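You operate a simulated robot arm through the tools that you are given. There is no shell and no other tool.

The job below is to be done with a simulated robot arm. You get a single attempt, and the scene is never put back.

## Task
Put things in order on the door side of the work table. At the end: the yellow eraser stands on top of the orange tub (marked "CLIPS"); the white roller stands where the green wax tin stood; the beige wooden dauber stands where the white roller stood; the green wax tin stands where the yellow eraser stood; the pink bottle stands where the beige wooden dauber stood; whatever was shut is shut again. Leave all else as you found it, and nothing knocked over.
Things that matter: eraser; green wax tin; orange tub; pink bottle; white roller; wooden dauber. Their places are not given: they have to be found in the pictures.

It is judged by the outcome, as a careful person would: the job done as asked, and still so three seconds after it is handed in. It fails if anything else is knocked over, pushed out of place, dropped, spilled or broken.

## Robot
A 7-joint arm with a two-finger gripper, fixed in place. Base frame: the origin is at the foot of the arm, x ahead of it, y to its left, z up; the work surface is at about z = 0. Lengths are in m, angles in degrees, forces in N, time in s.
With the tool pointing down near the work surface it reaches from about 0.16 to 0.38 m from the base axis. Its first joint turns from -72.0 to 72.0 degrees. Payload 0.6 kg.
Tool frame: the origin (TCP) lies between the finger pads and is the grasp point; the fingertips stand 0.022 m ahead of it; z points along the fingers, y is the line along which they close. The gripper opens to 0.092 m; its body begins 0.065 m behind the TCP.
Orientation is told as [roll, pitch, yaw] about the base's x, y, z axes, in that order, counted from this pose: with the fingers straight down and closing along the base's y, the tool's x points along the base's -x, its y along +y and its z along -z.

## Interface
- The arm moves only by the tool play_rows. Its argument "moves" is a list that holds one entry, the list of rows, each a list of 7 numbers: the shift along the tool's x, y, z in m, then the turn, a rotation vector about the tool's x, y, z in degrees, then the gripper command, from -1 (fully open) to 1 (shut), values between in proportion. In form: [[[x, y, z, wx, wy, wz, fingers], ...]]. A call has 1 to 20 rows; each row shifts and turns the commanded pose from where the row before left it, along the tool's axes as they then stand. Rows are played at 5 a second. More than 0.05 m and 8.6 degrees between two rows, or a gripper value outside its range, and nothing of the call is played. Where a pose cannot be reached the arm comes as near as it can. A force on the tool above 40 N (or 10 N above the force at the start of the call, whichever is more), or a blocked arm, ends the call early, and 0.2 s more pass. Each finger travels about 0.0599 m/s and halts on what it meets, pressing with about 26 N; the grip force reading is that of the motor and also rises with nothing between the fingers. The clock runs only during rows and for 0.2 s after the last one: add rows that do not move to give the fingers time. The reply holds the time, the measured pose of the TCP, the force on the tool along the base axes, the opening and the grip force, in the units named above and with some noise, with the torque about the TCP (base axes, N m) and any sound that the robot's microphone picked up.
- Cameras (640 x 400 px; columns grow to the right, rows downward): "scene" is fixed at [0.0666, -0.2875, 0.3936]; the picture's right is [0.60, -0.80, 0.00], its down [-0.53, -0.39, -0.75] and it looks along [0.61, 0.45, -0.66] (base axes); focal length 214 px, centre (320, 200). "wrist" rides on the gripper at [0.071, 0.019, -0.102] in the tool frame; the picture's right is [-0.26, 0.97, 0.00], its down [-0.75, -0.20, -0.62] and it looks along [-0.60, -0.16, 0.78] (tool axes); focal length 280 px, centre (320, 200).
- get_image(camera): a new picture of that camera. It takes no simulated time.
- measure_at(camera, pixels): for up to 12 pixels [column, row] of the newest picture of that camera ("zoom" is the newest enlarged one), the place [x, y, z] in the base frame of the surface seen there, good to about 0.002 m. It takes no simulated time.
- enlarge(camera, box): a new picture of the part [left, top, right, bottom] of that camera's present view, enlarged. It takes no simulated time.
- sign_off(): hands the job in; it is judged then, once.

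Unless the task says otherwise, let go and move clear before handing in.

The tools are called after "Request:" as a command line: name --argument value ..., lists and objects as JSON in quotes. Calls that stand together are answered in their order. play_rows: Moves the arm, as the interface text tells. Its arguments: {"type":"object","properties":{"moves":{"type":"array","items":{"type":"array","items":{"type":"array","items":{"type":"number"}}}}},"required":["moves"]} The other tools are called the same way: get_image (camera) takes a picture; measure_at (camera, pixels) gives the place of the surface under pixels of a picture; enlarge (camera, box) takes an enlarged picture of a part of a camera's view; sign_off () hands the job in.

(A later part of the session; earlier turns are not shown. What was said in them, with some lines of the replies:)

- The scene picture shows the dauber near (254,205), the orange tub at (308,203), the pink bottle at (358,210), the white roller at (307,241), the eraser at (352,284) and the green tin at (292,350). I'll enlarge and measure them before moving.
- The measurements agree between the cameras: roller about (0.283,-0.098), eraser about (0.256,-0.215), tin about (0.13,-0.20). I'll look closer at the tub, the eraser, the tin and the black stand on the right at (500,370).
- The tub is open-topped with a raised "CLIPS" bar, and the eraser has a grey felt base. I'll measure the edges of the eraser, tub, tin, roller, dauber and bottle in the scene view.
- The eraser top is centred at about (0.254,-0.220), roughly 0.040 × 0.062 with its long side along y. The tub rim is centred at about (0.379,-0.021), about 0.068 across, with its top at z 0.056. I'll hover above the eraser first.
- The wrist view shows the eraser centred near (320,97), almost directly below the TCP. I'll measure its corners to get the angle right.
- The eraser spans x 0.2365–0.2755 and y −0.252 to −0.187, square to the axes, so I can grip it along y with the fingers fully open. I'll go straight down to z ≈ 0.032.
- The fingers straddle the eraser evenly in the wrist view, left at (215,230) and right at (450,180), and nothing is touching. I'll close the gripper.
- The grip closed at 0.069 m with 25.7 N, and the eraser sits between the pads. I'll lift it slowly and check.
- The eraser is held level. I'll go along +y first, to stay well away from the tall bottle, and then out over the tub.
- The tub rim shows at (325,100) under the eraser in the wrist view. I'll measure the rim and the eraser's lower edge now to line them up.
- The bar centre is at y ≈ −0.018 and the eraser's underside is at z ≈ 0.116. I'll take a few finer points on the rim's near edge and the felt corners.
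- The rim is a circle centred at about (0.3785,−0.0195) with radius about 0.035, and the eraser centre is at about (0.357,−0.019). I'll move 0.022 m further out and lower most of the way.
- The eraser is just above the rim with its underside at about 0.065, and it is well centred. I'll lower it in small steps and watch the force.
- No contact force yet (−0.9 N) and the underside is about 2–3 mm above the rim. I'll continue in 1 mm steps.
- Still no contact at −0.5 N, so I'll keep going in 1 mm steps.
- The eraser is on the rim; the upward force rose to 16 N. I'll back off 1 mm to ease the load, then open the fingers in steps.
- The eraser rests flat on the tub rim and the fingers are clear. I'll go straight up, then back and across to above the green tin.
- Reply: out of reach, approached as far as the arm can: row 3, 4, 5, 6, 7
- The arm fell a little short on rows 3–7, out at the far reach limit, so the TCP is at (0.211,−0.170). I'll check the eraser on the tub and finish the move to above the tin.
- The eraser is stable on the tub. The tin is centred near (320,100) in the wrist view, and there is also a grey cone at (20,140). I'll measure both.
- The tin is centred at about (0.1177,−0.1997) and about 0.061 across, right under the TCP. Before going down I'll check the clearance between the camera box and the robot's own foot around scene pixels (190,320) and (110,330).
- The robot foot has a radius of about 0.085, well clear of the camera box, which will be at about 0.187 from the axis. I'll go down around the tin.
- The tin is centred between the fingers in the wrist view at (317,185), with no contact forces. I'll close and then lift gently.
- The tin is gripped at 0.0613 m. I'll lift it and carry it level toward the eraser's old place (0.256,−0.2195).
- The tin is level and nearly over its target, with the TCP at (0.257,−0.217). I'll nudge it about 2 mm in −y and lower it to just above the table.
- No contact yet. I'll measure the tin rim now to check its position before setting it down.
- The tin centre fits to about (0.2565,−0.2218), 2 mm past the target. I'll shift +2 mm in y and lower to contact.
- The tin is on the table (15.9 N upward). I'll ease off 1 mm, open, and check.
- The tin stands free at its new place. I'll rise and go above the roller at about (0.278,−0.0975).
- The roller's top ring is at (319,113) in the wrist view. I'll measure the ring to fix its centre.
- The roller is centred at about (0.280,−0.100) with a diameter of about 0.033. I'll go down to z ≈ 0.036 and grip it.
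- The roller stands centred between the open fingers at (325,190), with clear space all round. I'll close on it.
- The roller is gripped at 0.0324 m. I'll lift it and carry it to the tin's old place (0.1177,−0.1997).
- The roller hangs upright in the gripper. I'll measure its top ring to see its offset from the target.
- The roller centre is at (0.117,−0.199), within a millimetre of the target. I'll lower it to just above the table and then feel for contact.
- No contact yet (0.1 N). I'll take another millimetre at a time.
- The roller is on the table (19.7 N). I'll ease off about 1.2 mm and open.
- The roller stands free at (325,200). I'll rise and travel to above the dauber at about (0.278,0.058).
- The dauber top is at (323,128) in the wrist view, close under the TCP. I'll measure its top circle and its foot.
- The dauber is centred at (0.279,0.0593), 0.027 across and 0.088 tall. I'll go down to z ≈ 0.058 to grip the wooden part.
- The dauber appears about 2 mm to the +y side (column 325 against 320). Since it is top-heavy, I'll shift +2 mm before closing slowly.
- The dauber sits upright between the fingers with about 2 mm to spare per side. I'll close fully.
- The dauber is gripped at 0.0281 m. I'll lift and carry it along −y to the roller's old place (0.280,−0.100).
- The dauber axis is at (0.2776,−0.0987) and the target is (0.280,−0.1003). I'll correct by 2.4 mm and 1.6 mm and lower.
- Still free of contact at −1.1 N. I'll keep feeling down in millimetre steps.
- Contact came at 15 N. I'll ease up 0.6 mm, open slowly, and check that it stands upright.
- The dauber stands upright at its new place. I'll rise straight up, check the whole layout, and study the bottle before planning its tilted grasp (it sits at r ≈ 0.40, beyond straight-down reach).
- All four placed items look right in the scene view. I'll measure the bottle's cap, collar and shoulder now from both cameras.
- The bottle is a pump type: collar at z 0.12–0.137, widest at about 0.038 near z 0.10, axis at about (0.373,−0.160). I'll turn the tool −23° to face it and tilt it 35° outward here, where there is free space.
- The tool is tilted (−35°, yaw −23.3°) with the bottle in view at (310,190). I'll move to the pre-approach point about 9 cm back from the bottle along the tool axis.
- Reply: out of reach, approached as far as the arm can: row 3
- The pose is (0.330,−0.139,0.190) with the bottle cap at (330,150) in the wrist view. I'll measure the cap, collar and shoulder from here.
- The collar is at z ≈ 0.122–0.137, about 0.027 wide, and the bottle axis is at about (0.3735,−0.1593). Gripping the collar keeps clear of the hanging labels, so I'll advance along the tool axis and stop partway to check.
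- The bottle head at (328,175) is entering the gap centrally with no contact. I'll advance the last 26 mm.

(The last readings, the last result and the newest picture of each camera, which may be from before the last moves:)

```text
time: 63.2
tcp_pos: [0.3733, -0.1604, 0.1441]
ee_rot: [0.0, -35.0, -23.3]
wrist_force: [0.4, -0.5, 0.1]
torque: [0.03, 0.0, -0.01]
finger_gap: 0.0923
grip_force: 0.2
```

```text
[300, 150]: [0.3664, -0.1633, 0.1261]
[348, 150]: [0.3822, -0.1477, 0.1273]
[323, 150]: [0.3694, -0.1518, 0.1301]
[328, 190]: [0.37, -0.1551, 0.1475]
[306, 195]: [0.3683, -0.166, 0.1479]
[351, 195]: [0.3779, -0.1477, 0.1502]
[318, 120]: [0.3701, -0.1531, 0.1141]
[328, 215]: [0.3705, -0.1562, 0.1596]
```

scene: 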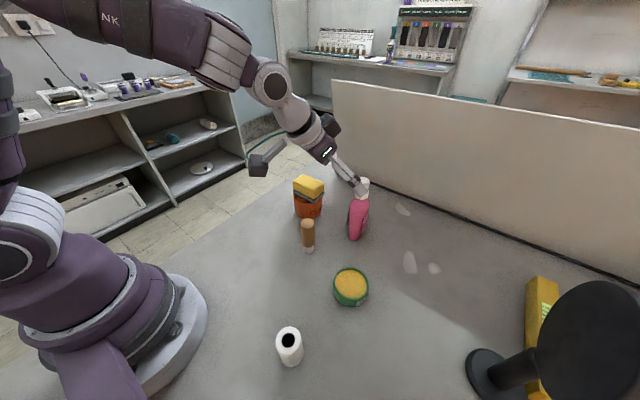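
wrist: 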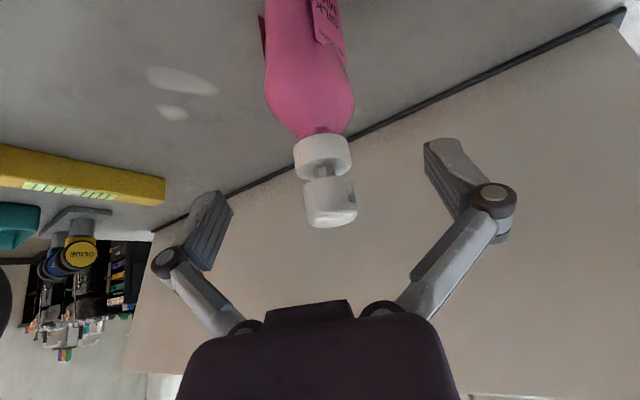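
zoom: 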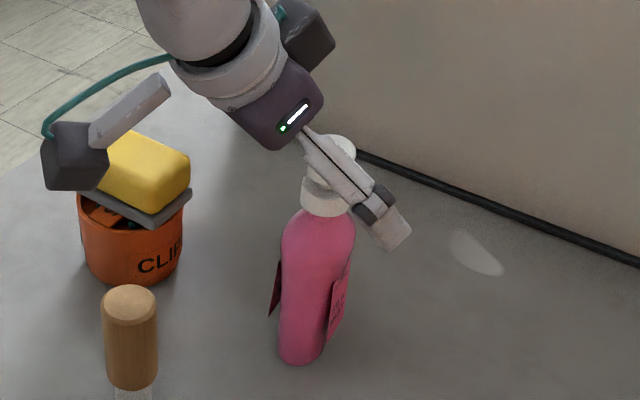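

The collar is between the pads at (323,155), with the TCP at (0.3733,−0.1604,0.144). I'll move 3 mm further in and 1 mm over to centre it, then half-close to about 0.034 and check.

Request:
play_rows --moves '[[[0, 0.001, 0.003, 0, 0, 0, -0.7], [0, 0, 0, 0, 0, 0, -0.3], [0, 0, 0, 0, 0, 0, 0], [0, 0, 0, 0, 0, 0, 0.2], [0, 0, 0, 0, 0, 0, 0.25], [0, 0, 0, 0, 0, 0, 0.25]]]'

Request:
get_image --camera "wrist"

Request:
enlarge --camera "wrist" --box '[230, 80, 430, 260]'

Request:
enlarge --camera "scene" --box '[310, 150, 410, 250]'

```text
time: 64.6
tcp_pos: [0.3755, -0.1596, 0.1419]
ee_rot: [-0.1, -34.9, -23.2]
wrist_force: [0.1, 0.5, 0.3]
torque: [0.02, 0.03, 0.01]
finger_gap: 0.0346
grip_force: 0.1
```

```text
taken
```

wrist: 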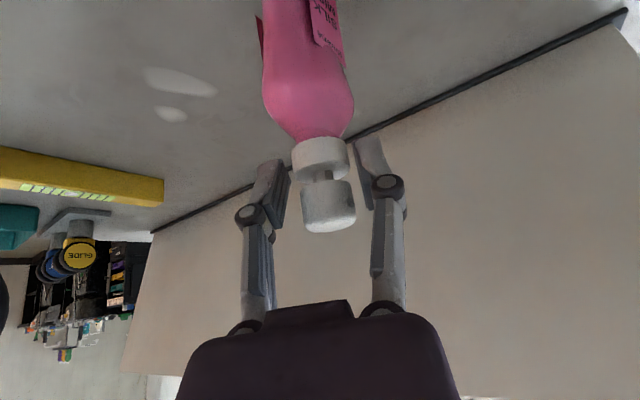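

```text
2.22 times, centred on (330, 170) of wrist
```

zoom: 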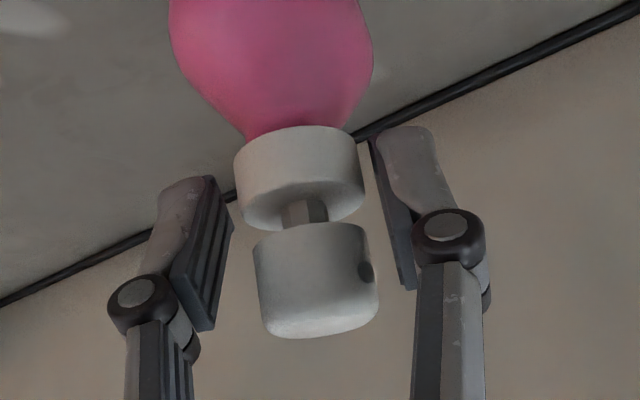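

```text
4.00 times, centred on (360, 200) of scene
```

zoom: 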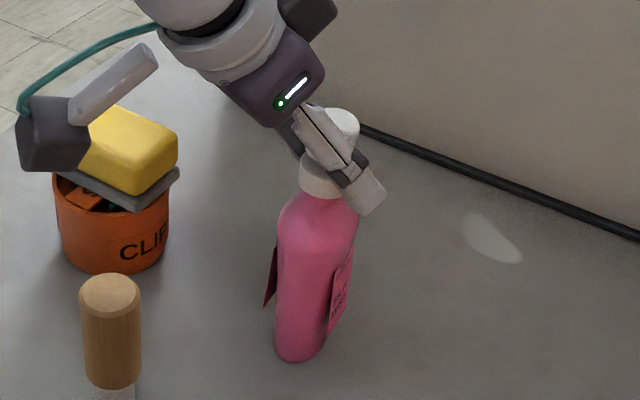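

The pads line up with both collar and head, with a few mm clear on each side. I'll close.

Request:
play_rows --moves '[[[0, 0, 0, 0, 0, 0, 0.35], [0, 0, 0, 0, 0, 0, 0.45], [0, 0, 0, 0, 0, 0, 1], [0, 0, 0, 0, 0, 0, 1], [0, 0, 0, 0, 0, 0, 1]]]'

Request:
get_image --camera "wrist"

Request:
enlarge --camera "scene" --box '[310, 150, 410, 250]'

```text
time: 65.8
tcp_pos: [0.3756, -0.1591, 0.1415]
ee_rot: [0.0, -35.0, -23.2]
wrist_force: [-0.5, -0.2, -0.3]
torque: [-0.02, -0.01, 0.01]
finger_gap: 0.0245
grip_force: 26.5
```

```text
taken
```

wrist: 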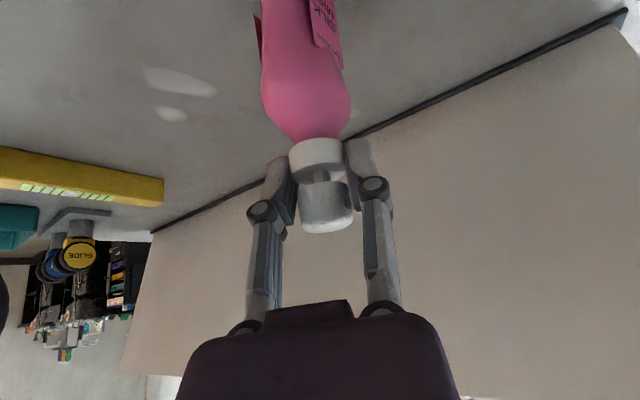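

```text
4.00 times, centred on (360, 200) of scene
```

zoom: 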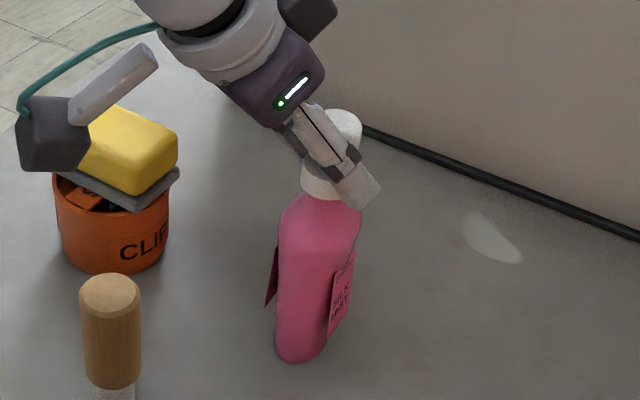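

The collar is gripped at 0.0245 m with 26.5 N and the bottle is still standing straight. I'll lift 12 mm straight up and check that it hangs upright.

Request:
play_rows --moves '[[[-0.0023, 0, -0.0033, 0, 0, 0, 1], [-0.0023, 0, -0.0033, 0, 0, 0, 1], [-0.0023, 0, -0.0033, 0, 0, 0, 1], [0, 0, 0, 0, 0, 0, 1]]]'

Request:
get_image --camera "wrist"

Request:
enlarge --camera "scene" --box '[310, 150, 410, 250]'

```text
time: 66.8
tcp_pos: [0.3742, -0.1594, 0.1539]
ee_rot: [0.0, -34.9, -23.2]
wrist_force: [-0.2, -0.4, -1.3]
torque: [0.03, 0.01, 0.02]
finger_gap: 0.0246
grip_force: 25.6
```

```text
taken
```

wrist: 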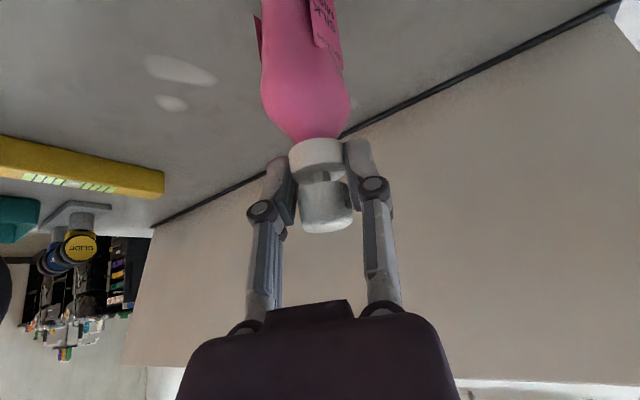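

```text
4.00 times, centred on (360, 200) of scene
```

zoom: 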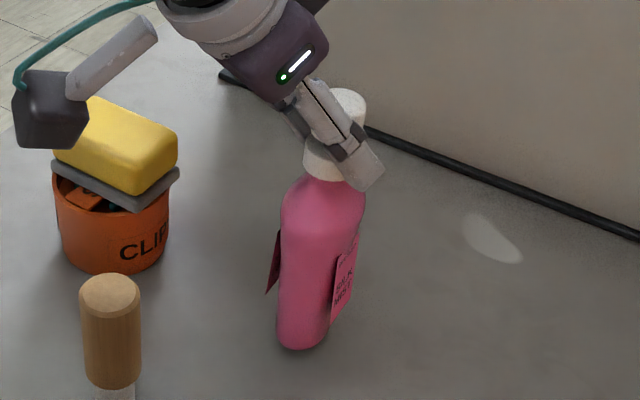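

The bottle came up cleanly and hangs steady. I'll pull back along the tool axis (up and toward the base) so its bottom rises above the dauber and the eraser.

Request:
play_rows --moves '[[[0, 0, -0.012, 0, 0, 0, 1], [0, 0, -0.018, 0, 0, 0, 1], [0, 0, -0.018, 0, 0, 0, 1], [0, 0, -0.018, 0, 0, 0, 1], [0, 0, -0.014, 0, 0, 0, 1], [0, 0, 0, 0, 0, 0, 1]]]'

Request:
get_image --camera "scene"

Request:
get_image --camera "wrist"

```text
time: 68.2
tcp_pos: [0.3332, -0.1412, 0.2176]
ee_rot: [0.0, -35.0, -23.2]
wrist_force: [-0.4, -0.3, -0.8]
torque: [-0.05, 0.0, 0.01]
finger_gap: 0.0246
grip_force: 26.1
```

```text
taken
```

scene: 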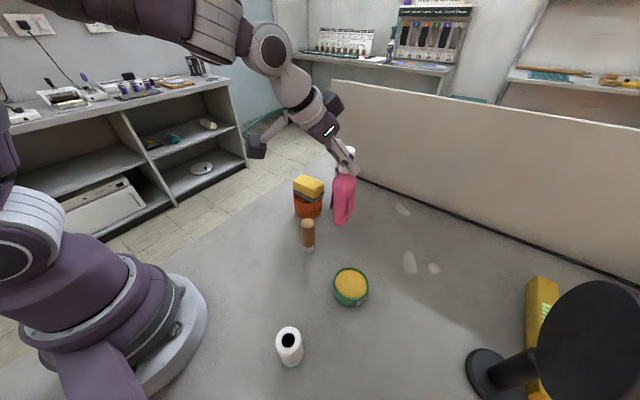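

```text
taken
```

wrist: 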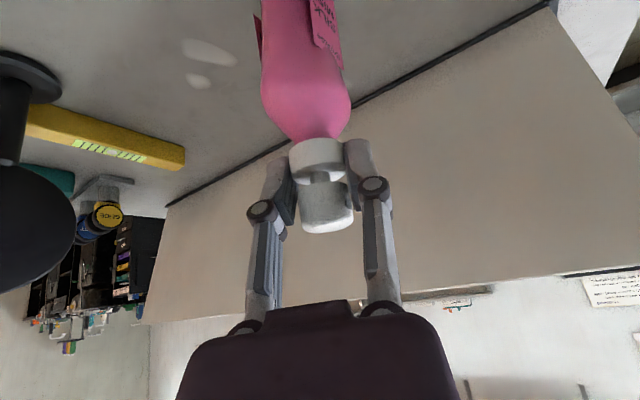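

The bottle bottom is at about z 0.076. I'll back up 40 mm more along the axis, then carry it sideways to over the dauber's old place (0.279,0.0593).

Request:
play_rows --moves '[[[0, 0, -0.015, 0, 0, 0, 1], [0, 0, -0.015, 0, 0, 0, 1], [0, 0, -0.01, 0, 0, 0, 1], [0, 0, 0, 0, 0, 0, 1]]]'

```text
time: 69.2
tcp_pos: [0.3128, -0.1319, 0.2516]
ee_rot: [0.0, -35.0, -23.1]
wrist_force: [-0.1, 0.3, -1.2]
torque: [-0.01, 0.01, 0.01]
finger_gap: 0.0245
grip_force: 26.1
```

The pose is (0.3128,−0.1319,0.2516) with the bottle bottom at about 0.11, clear of everything. Now the sideways carry.

Request:
play_rows --moves '[[[0.0055, 0.0103, -0.0038, 0, 0, 0, 1], [0.0098, 0.0184, -0.0069, 0, 0, 0, 1], [0.0108, 0.0203, -0.0076, 0, 0, 0, 1], [0.0108, 0.0203, -0.0076, 0, 0, 0, 1], [0.0108, 0.0203, -0.0076, 0, 0, 0, 1], [0.0108, 0.0203, -0.0076, 0, 0, 0, 1], [0.0108, 0.0203, -0.0076, 0, 0, 0, 1], [0.0098, 0.0184, -0.0069, 0, 0, 0, 1], [0.0074, 0.0138, -0.005, 0, 0, 0, 1], [0, 0, 0, 0, 0, 0, 1]]]'

Request:
get_image --camera "scene"

Request:
get_image --camera "wrist"

```text
time: 71.4
tcp_pos: [0.2771, 0.0574, 0.254]
ee_rot: [0.0, -35.0, -23.2]
wrist_force: [0.0, 0.6, -1.4]
torque: [0.02, 0.0, 0.01]
finger_gap: 0.0245
grip_force: 26.1
```

```text
taken
```

scene: 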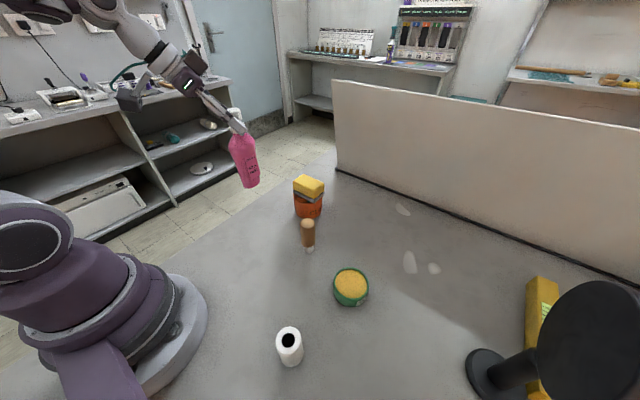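

```text
taken
```

wrist: 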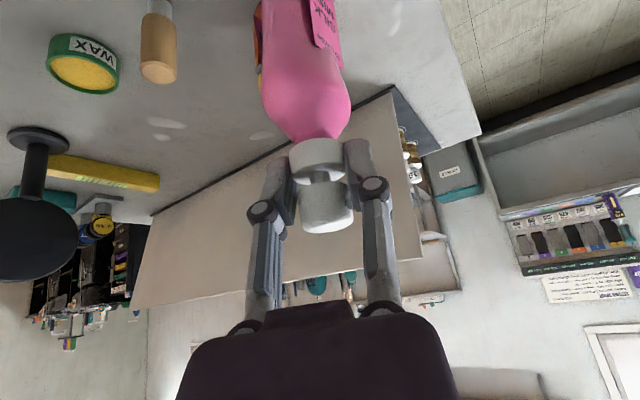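

The bottle hangs over the target area at scene (243,155). I'll measure points down its length to check it is vertical and where its base will land.

Request:
enlarge --camera "scene" --box '[200, 90, 300, 210]'

Request:
measure_at --camera "scene" --pixels '[[250, 185], [244, 183], [256, 183], [250, 175], [243, 145], [231, 145], [255, 145], [238, 132], [246, 160], [236, 122], [241, 122], [237, 112]]'

Request:
measure_at --camera "wrist" --pixels '[[290, 160], [344, 155], [317, 158], [325, 205], [302, 205], [350, 205], [264, 100], [350, 95], [306, 100], [290, 30], [263, 50], [325, 225]]'

```text
3.33 times, centred on (250, 150) of scene
```

zoom: 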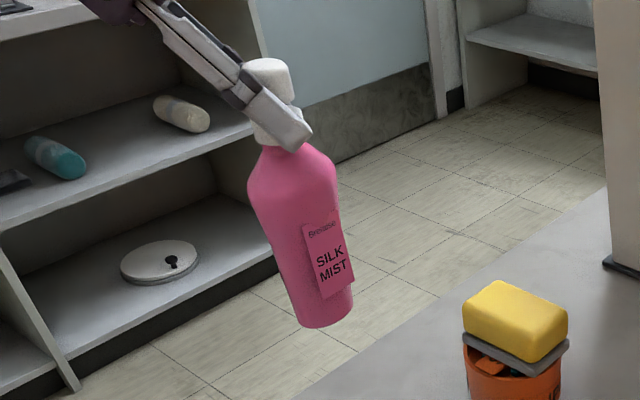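

```text
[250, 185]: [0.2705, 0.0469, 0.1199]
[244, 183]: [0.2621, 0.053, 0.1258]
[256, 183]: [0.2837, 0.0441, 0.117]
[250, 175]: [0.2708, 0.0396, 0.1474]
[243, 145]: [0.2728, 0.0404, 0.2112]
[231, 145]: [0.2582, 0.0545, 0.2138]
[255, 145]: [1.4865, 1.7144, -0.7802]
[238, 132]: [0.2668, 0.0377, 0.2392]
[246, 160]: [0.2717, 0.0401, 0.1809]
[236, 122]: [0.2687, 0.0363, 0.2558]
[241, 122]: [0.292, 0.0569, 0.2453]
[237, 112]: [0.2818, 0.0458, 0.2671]
```

```text
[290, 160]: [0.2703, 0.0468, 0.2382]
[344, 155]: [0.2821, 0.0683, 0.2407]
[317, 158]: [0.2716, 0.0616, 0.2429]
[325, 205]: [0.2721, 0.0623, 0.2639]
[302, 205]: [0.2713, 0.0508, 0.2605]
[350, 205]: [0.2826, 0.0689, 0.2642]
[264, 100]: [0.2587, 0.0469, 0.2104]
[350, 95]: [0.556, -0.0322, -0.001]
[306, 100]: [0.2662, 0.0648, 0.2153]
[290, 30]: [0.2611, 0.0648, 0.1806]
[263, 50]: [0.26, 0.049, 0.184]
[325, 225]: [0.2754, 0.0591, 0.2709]
```

The bottle is vertical (collar axis at about (0.277,0.059), base at about (0.277,0.058)). I'll shift 2 mm toward (0.279,0.0593) and lower 98 mm.

Request:
play_rows --moves '[[[0.0075, 0.002, 0.013, 0, 0, 0, 1], [0.01148, 0, 0.01638, 0, 0, 0, 1], [0.01148, 0, 0.01638, 0, 0, 0, 1], [0.01148, 0, 0.01638, 0, 0, 0, 1], [0.0086, 0, 0.0123, 0, 0, 0, 1], [0.0046, 0, 0.00655, 0, 0, 0, 1], [0, 0, 0, 0, 0, 0, 1]]]'

Request:
get_image --camera "scene"

Request:
enlarge --camera "scene" --box '[200, 120, 340, 240]'

Request:
get_image --camera "wrist"

```text
time: 73.0
tcp_pos: [0.2808, 0.059, 0.1542]
ee_rot: [0.0, -35.0, -23.3]
wrist_force: [-0.9, -0.1, -0.7]
torque: [0.02, -0.03, 0.01]
finger_gap: 0.0244
grip_force: 25.8
```

```text
taken
```

scene: 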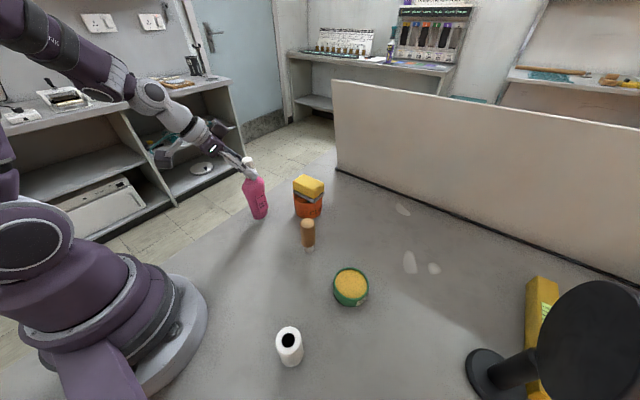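

```text
3.33 times, centred on (270, 180) of scene
```

zoom: 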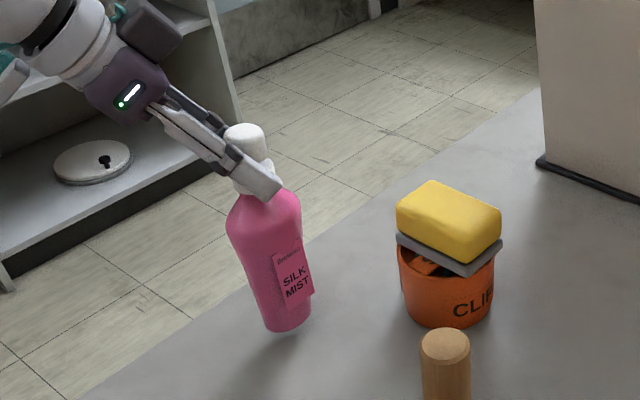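

```text
taken
```

wrist: 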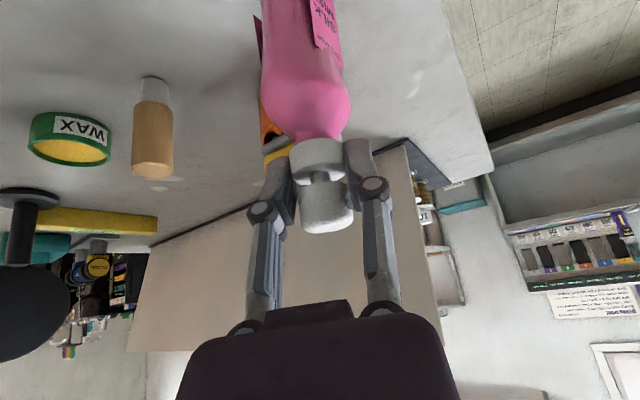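

The bottle is about 12 mm above the table. I'll measure its base to verify where it will land.

Request:
measure_at --camera "scene" --pixels '[[260, 218], [254, 215], [266, 215], [260, 214], [259, 205], [248, 190], [268, 190], [257, 190], [252, 171], [248, 166], [254, 158], [244, 160]]'

Request:
measure_at --camera "wrist" --pixels '[[290, 160], [344, 157], [302, 205], [350, 205], [325, 190], [325, 225], [317, 158]]'

```text
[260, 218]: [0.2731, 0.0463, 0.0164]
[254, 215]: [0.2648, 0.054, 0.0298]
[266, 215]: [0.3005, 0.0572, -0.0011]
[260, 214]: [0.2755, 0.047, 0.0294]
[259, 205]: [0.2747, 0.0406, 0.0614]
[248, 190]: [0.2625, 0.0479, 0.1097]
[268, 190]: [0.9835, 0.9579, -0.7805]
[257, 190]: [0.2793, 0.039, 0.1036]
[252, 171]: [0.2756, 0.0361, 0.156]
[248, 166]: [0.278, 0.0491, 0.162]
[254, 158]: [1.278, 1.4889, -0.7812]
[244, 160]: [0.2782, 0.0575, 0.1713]
```

```text
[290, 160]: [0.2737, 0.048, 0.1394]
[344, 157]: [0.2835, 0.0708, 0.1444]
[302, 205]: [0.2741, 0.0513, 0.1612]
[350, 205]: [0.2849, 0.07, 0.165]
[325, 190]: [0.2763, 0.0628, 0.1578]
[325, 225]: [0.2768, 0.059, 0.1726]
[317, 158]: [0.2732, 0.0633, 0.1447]
```

The bottle axis is at about (0.2792,0.0592), on target. I'll lower 9 mm and then feel for contact.

Request:
play_rows --moves '[[[0.0029, 0, 0.0041, 0, 0, 0, 1], [0.0023, 0, 0.0033, 0, 0, 0, 1], [0, 0, 0, 0, 0, 0, 1]]]'

Request:
play_rows --moves '[[[0.0006, 0, 0.0008, 0, 0, 0, 1], [0, 0, 0, 0, 0, 0, 1]]]'

Request:
play_rows --moves '[[[0.0006, 0, 0.0008, 0, 0, 0, 1], [0, 0, 0, 0, 0, 0, 1]]]'

```text
time: 73.8
tcp_pos: [0.2796, 0.0581, 0.1458]
ee_rot: [0.0, -35.0, -23.2]
wrist_force: [-0.3, -0.9, -1.1]
torque: [0.0, 0.02, 0.01]
finger_gap: 0.0243
grip_force: 25.9
```

```text
time: 74.4
tcp_pos: [0.2814, 0.0603, 0.1443]
ee_rot: [0.0, -35.0, -23.1]
wrist_force: [-0.6, 0.3, -1.1]
torque: [-0.02, 0.02, -0.02]
finger_gap: 0.0246
grip_force: 26.0
```

```text
time: 75.0
tcp_pos: [0.2799, 0.0594, 0.1429]
ee_rot: [-0.1, -34.9, -23.2]
wrist_force: [0.1, 1.0, -1.9]
torque: [0.06, 0.03, -0.04]
finger_gap: 0.0245
grip_force: 26.1
```

No contact yet (−1.9 N is the bottle's weight plus noise). I'll take further 1 mm steps.

Request:
play_rows --moves '[[[0.0006, 0, 0.0008, 0, 0, 0, 1], [0, 0, 0, 0, 0, 0, 1]]]'

Request:
enlarge --camera "scene" --box '[230, 180, 290, 230]'

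```text
time: 75.6
tcp_pos: [0.2816, 0.0608, 0.1418]
ee_rot: [-0.1, -35.0, -23.2]
wrist_force: [0.5, 0.2, -1.5]
torque: [0.04, 0.04, -0.01]
finger_gap: 0.0246
grip_force: 26.3
```

```text
8.00 times, centred on (260, 205) of scene
```

zoom: 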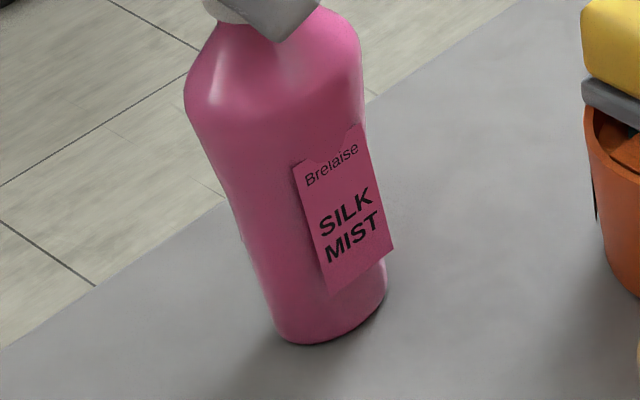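

Request:
play_rows --moves '[[[0.0004, 0, 0.0006, 0, 0, 0, 1], [0, 0, 0, 0, 0, 0, 1]]]'

Request:
play_rows --moves '[[[0.0004, 0, 0.0006, 0, 0, 0, 1], [0, 0, 0, 0, 0, 0, 1]]]'

```text
time: 76.2
tcp_pos: [0.2809, 0.0609, 0.1419]
ee_rot: [0.0, -35.0, -23.2]
wrist_force: [-0.9, -0.1, 5.8]
torque: [-0.05, 0.16, -0.03]
finger_gap: 0.0241
grip_force: 26.2
```

```text
time: 76.8
tcp_pos: [0.2811, 0.0591, 0.1414]
ee_rot: [0.1, -35.1, -23.3]
wrist_force: [-2.3, 1.0, 18.2]
torque: [0.0, -0.01, 0.03]
finger_gap: 0.0245
grip_force: 26.5
```

The bottle is on the table (18 N). I'll ease up 0.6 mm and open the fingers gradually.

Request:
play_rows --moves '[[[-0.0003, 0, -0.0005, 0, 0, 0, 1], [0, 0, 0, 0, 0, 0, 0.4], [0, 0, 0, 0, 0, 0, 0.3], [0, 0, 0, 0, 0, 0, 0.1], [0, 0, 0, 0, 0, 0, -0.3], [0, 0, 0, 0, 0, 0, -0.7], [0, 0, 0, 0, 0, 0, -1], [0, 0, 0, 0, 0, 0, -1]]]'

Request:
get_image --camera "wrist"

Request:
enlarge --camera "scene" --box '[200, 120, 340, 240]'

```text
time: 78.6
tcp_pos: [0.2807, 0.0594, 0.1401]
ee_rot: [-0.1, -35.1, -23.2]
wrist_force: [-0.1, 0.7, 0.6]
torque: [0.0, 0.0, 0.01]
finger_gap: 0.0922
grip_force: 0.1
```

```text
taken
```

wrist: 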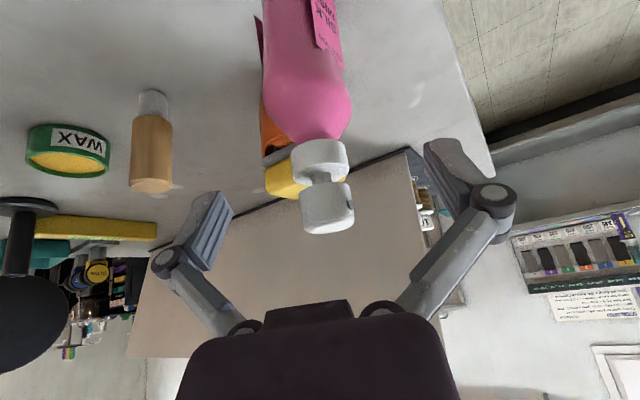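

```text
3.33 times, centred on (270, 180) of scene
```

zoom: 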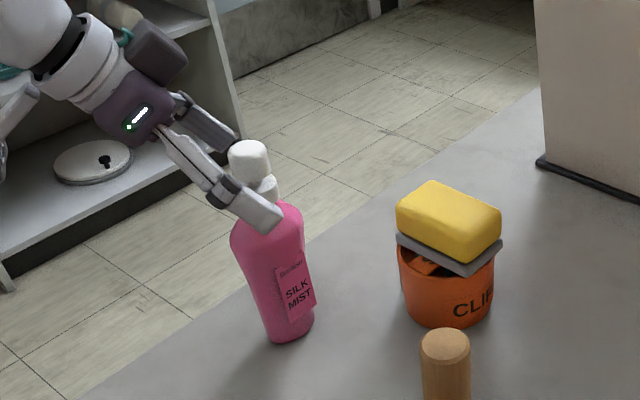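

The bottle stands free on its base with the fingers fully open. I'll back out along the tool axis.

Request:
play_rows --moves '[[[0, 0, -0.01, 0, 0, 0, -1], [0, 0, -0.015, 0, 0, 0, -1], [0, 0, -0.02, 0, 0, 0, -1], [0, 0, -0.025, 0, 0, 0, -1], [0, 0, -0.025, 0, 0, 0, -1], [0, 0, 0, 0, 0, 0, -1]]]'

Request:
get_image --camera "wrist"

Request:
get_image --camera "scene"

```text
time: 80.0
tcp_pos: [0.2286, 0.0817, 0.2207]
ee_rot: [0.0, -35.0, -23.2]
wrist_force: [0.2, 0.4, -0.7]
torque: [-0.02, 0.03, 0.0]
finger_gap: 0.092
grip_force: 0.1
```

```text
taken
```

wrist: 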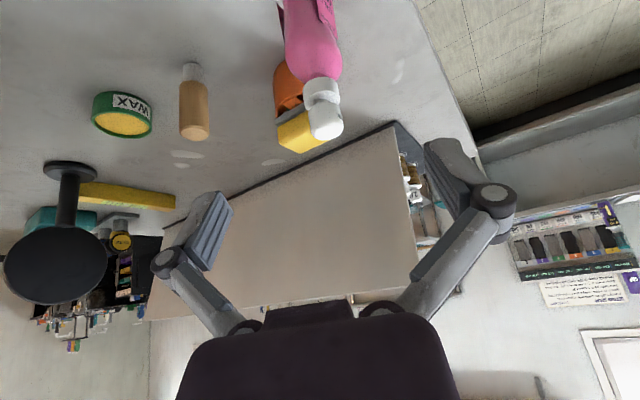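

```text
taken
```

scene: 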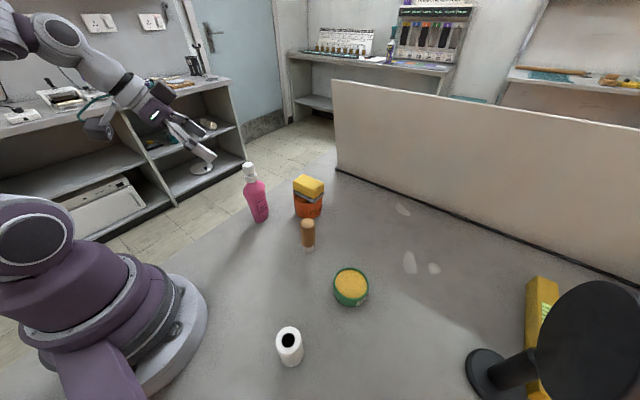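

The arm is clear and all items stand. I'll run a final position check on each from the scene camera.

Request:
enlarge --camera "scene" --box '[220, 150, 380, 260]'

Request:
measure_at --camera "scene" --pixels '[[261, 220], [255, 218], [266, 218], [249, 163], [244, 168], [255, 168], [308, 222], [302, 226], [314, 226], [308, 252], [303, 246], [312, 246]]'

Request:
measure_at --camera "scene" --pixels '[[278, 337], [300, 337], [289, 329], [289, 346], [290, 365], [334, 285], [368, 285], [351, 269], [350, 302], [309, 183], [308, 214], [350, 285]]'

```text
3.64 times, centred on (300, 205) of scene
```

zoom: 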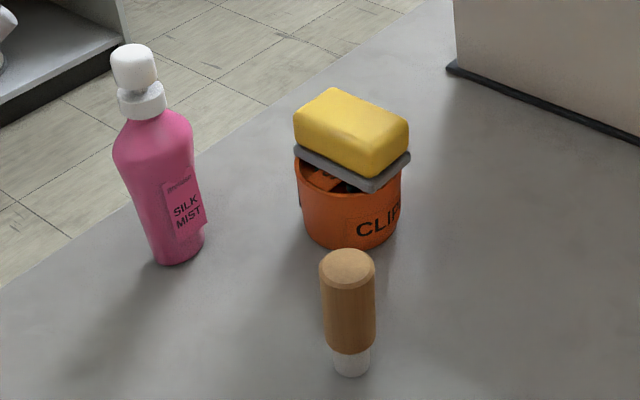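

```text
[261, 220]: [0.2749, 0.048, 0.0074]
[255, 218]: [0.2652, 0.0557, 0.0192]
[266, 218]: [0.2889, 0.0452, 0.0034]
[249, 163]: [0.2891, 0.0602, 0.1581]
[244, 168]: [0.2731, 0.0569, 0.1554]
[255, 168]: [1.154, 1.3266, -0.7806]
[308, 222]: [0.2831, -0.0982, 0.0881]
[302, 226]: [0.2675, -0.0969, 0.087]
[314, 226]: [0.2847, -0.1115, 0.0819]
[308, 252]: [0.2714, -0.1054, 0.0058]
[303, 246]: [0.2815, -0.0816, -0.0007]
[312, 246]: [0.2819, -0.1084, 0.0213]
```

```text
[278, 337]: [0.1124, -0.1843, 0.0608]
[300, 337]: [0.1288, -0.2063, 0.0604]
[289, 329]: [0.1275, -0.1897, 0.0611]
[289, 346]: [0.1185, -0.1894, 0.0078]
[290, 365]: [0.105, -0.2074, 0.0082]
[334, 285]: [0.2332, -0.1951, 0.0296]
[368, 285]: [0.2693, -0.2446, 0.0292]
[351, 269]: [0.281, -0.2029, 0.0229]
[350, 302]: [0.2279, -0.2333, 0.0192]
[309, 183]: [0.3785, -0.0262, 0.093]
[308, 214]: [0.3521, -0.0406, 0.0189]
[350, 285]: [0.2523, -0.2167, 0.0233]
```

The final readings match the targets:

- **Bottle:** base at about (0.280,0.059).
- **Dauber:** about (0.279,−0.100), upright.
- **Roller:** about (0.118,−0.199).
- **Tin:** about (0.254,−0.219).
- **Eraser:** flat on the tub with its top at z 0.093.

The tub hasn't moved and nothing was opened along the way. The arm is clear with the gripper open, so I'm handing the job in.

Request:
sign_off

```text
The job is handed in.
```

The job is done and handed in; I don't have the judge's result. My last camera check, just before handing in, showed everything in place and standing:

| Item | Now stands | Measured position (x, y) |
|---|---|---|
| Yellow eraser | On top of the orange tub, flat on the rim | about (0.379, −0.02), top at z 0.093 |
| Green wax tin | Where the eraser stood | about (0.254, −0.219) |
| White roller | Where the tin stood | about (0.118, −0.199) |
| Wooden dauber | Where the roller stood | about (0.279, −0.100) |
| Pink bottle | Where the dauber stood | about (0.280, 0.059) |

By these measurements each item is within about 2 mm of its target place. The tub did not move, and nothing was knocked over. I opened nothing along the way, so there was nothing to shut again. The arm was clear of the table items with the gripper open when I handed in.
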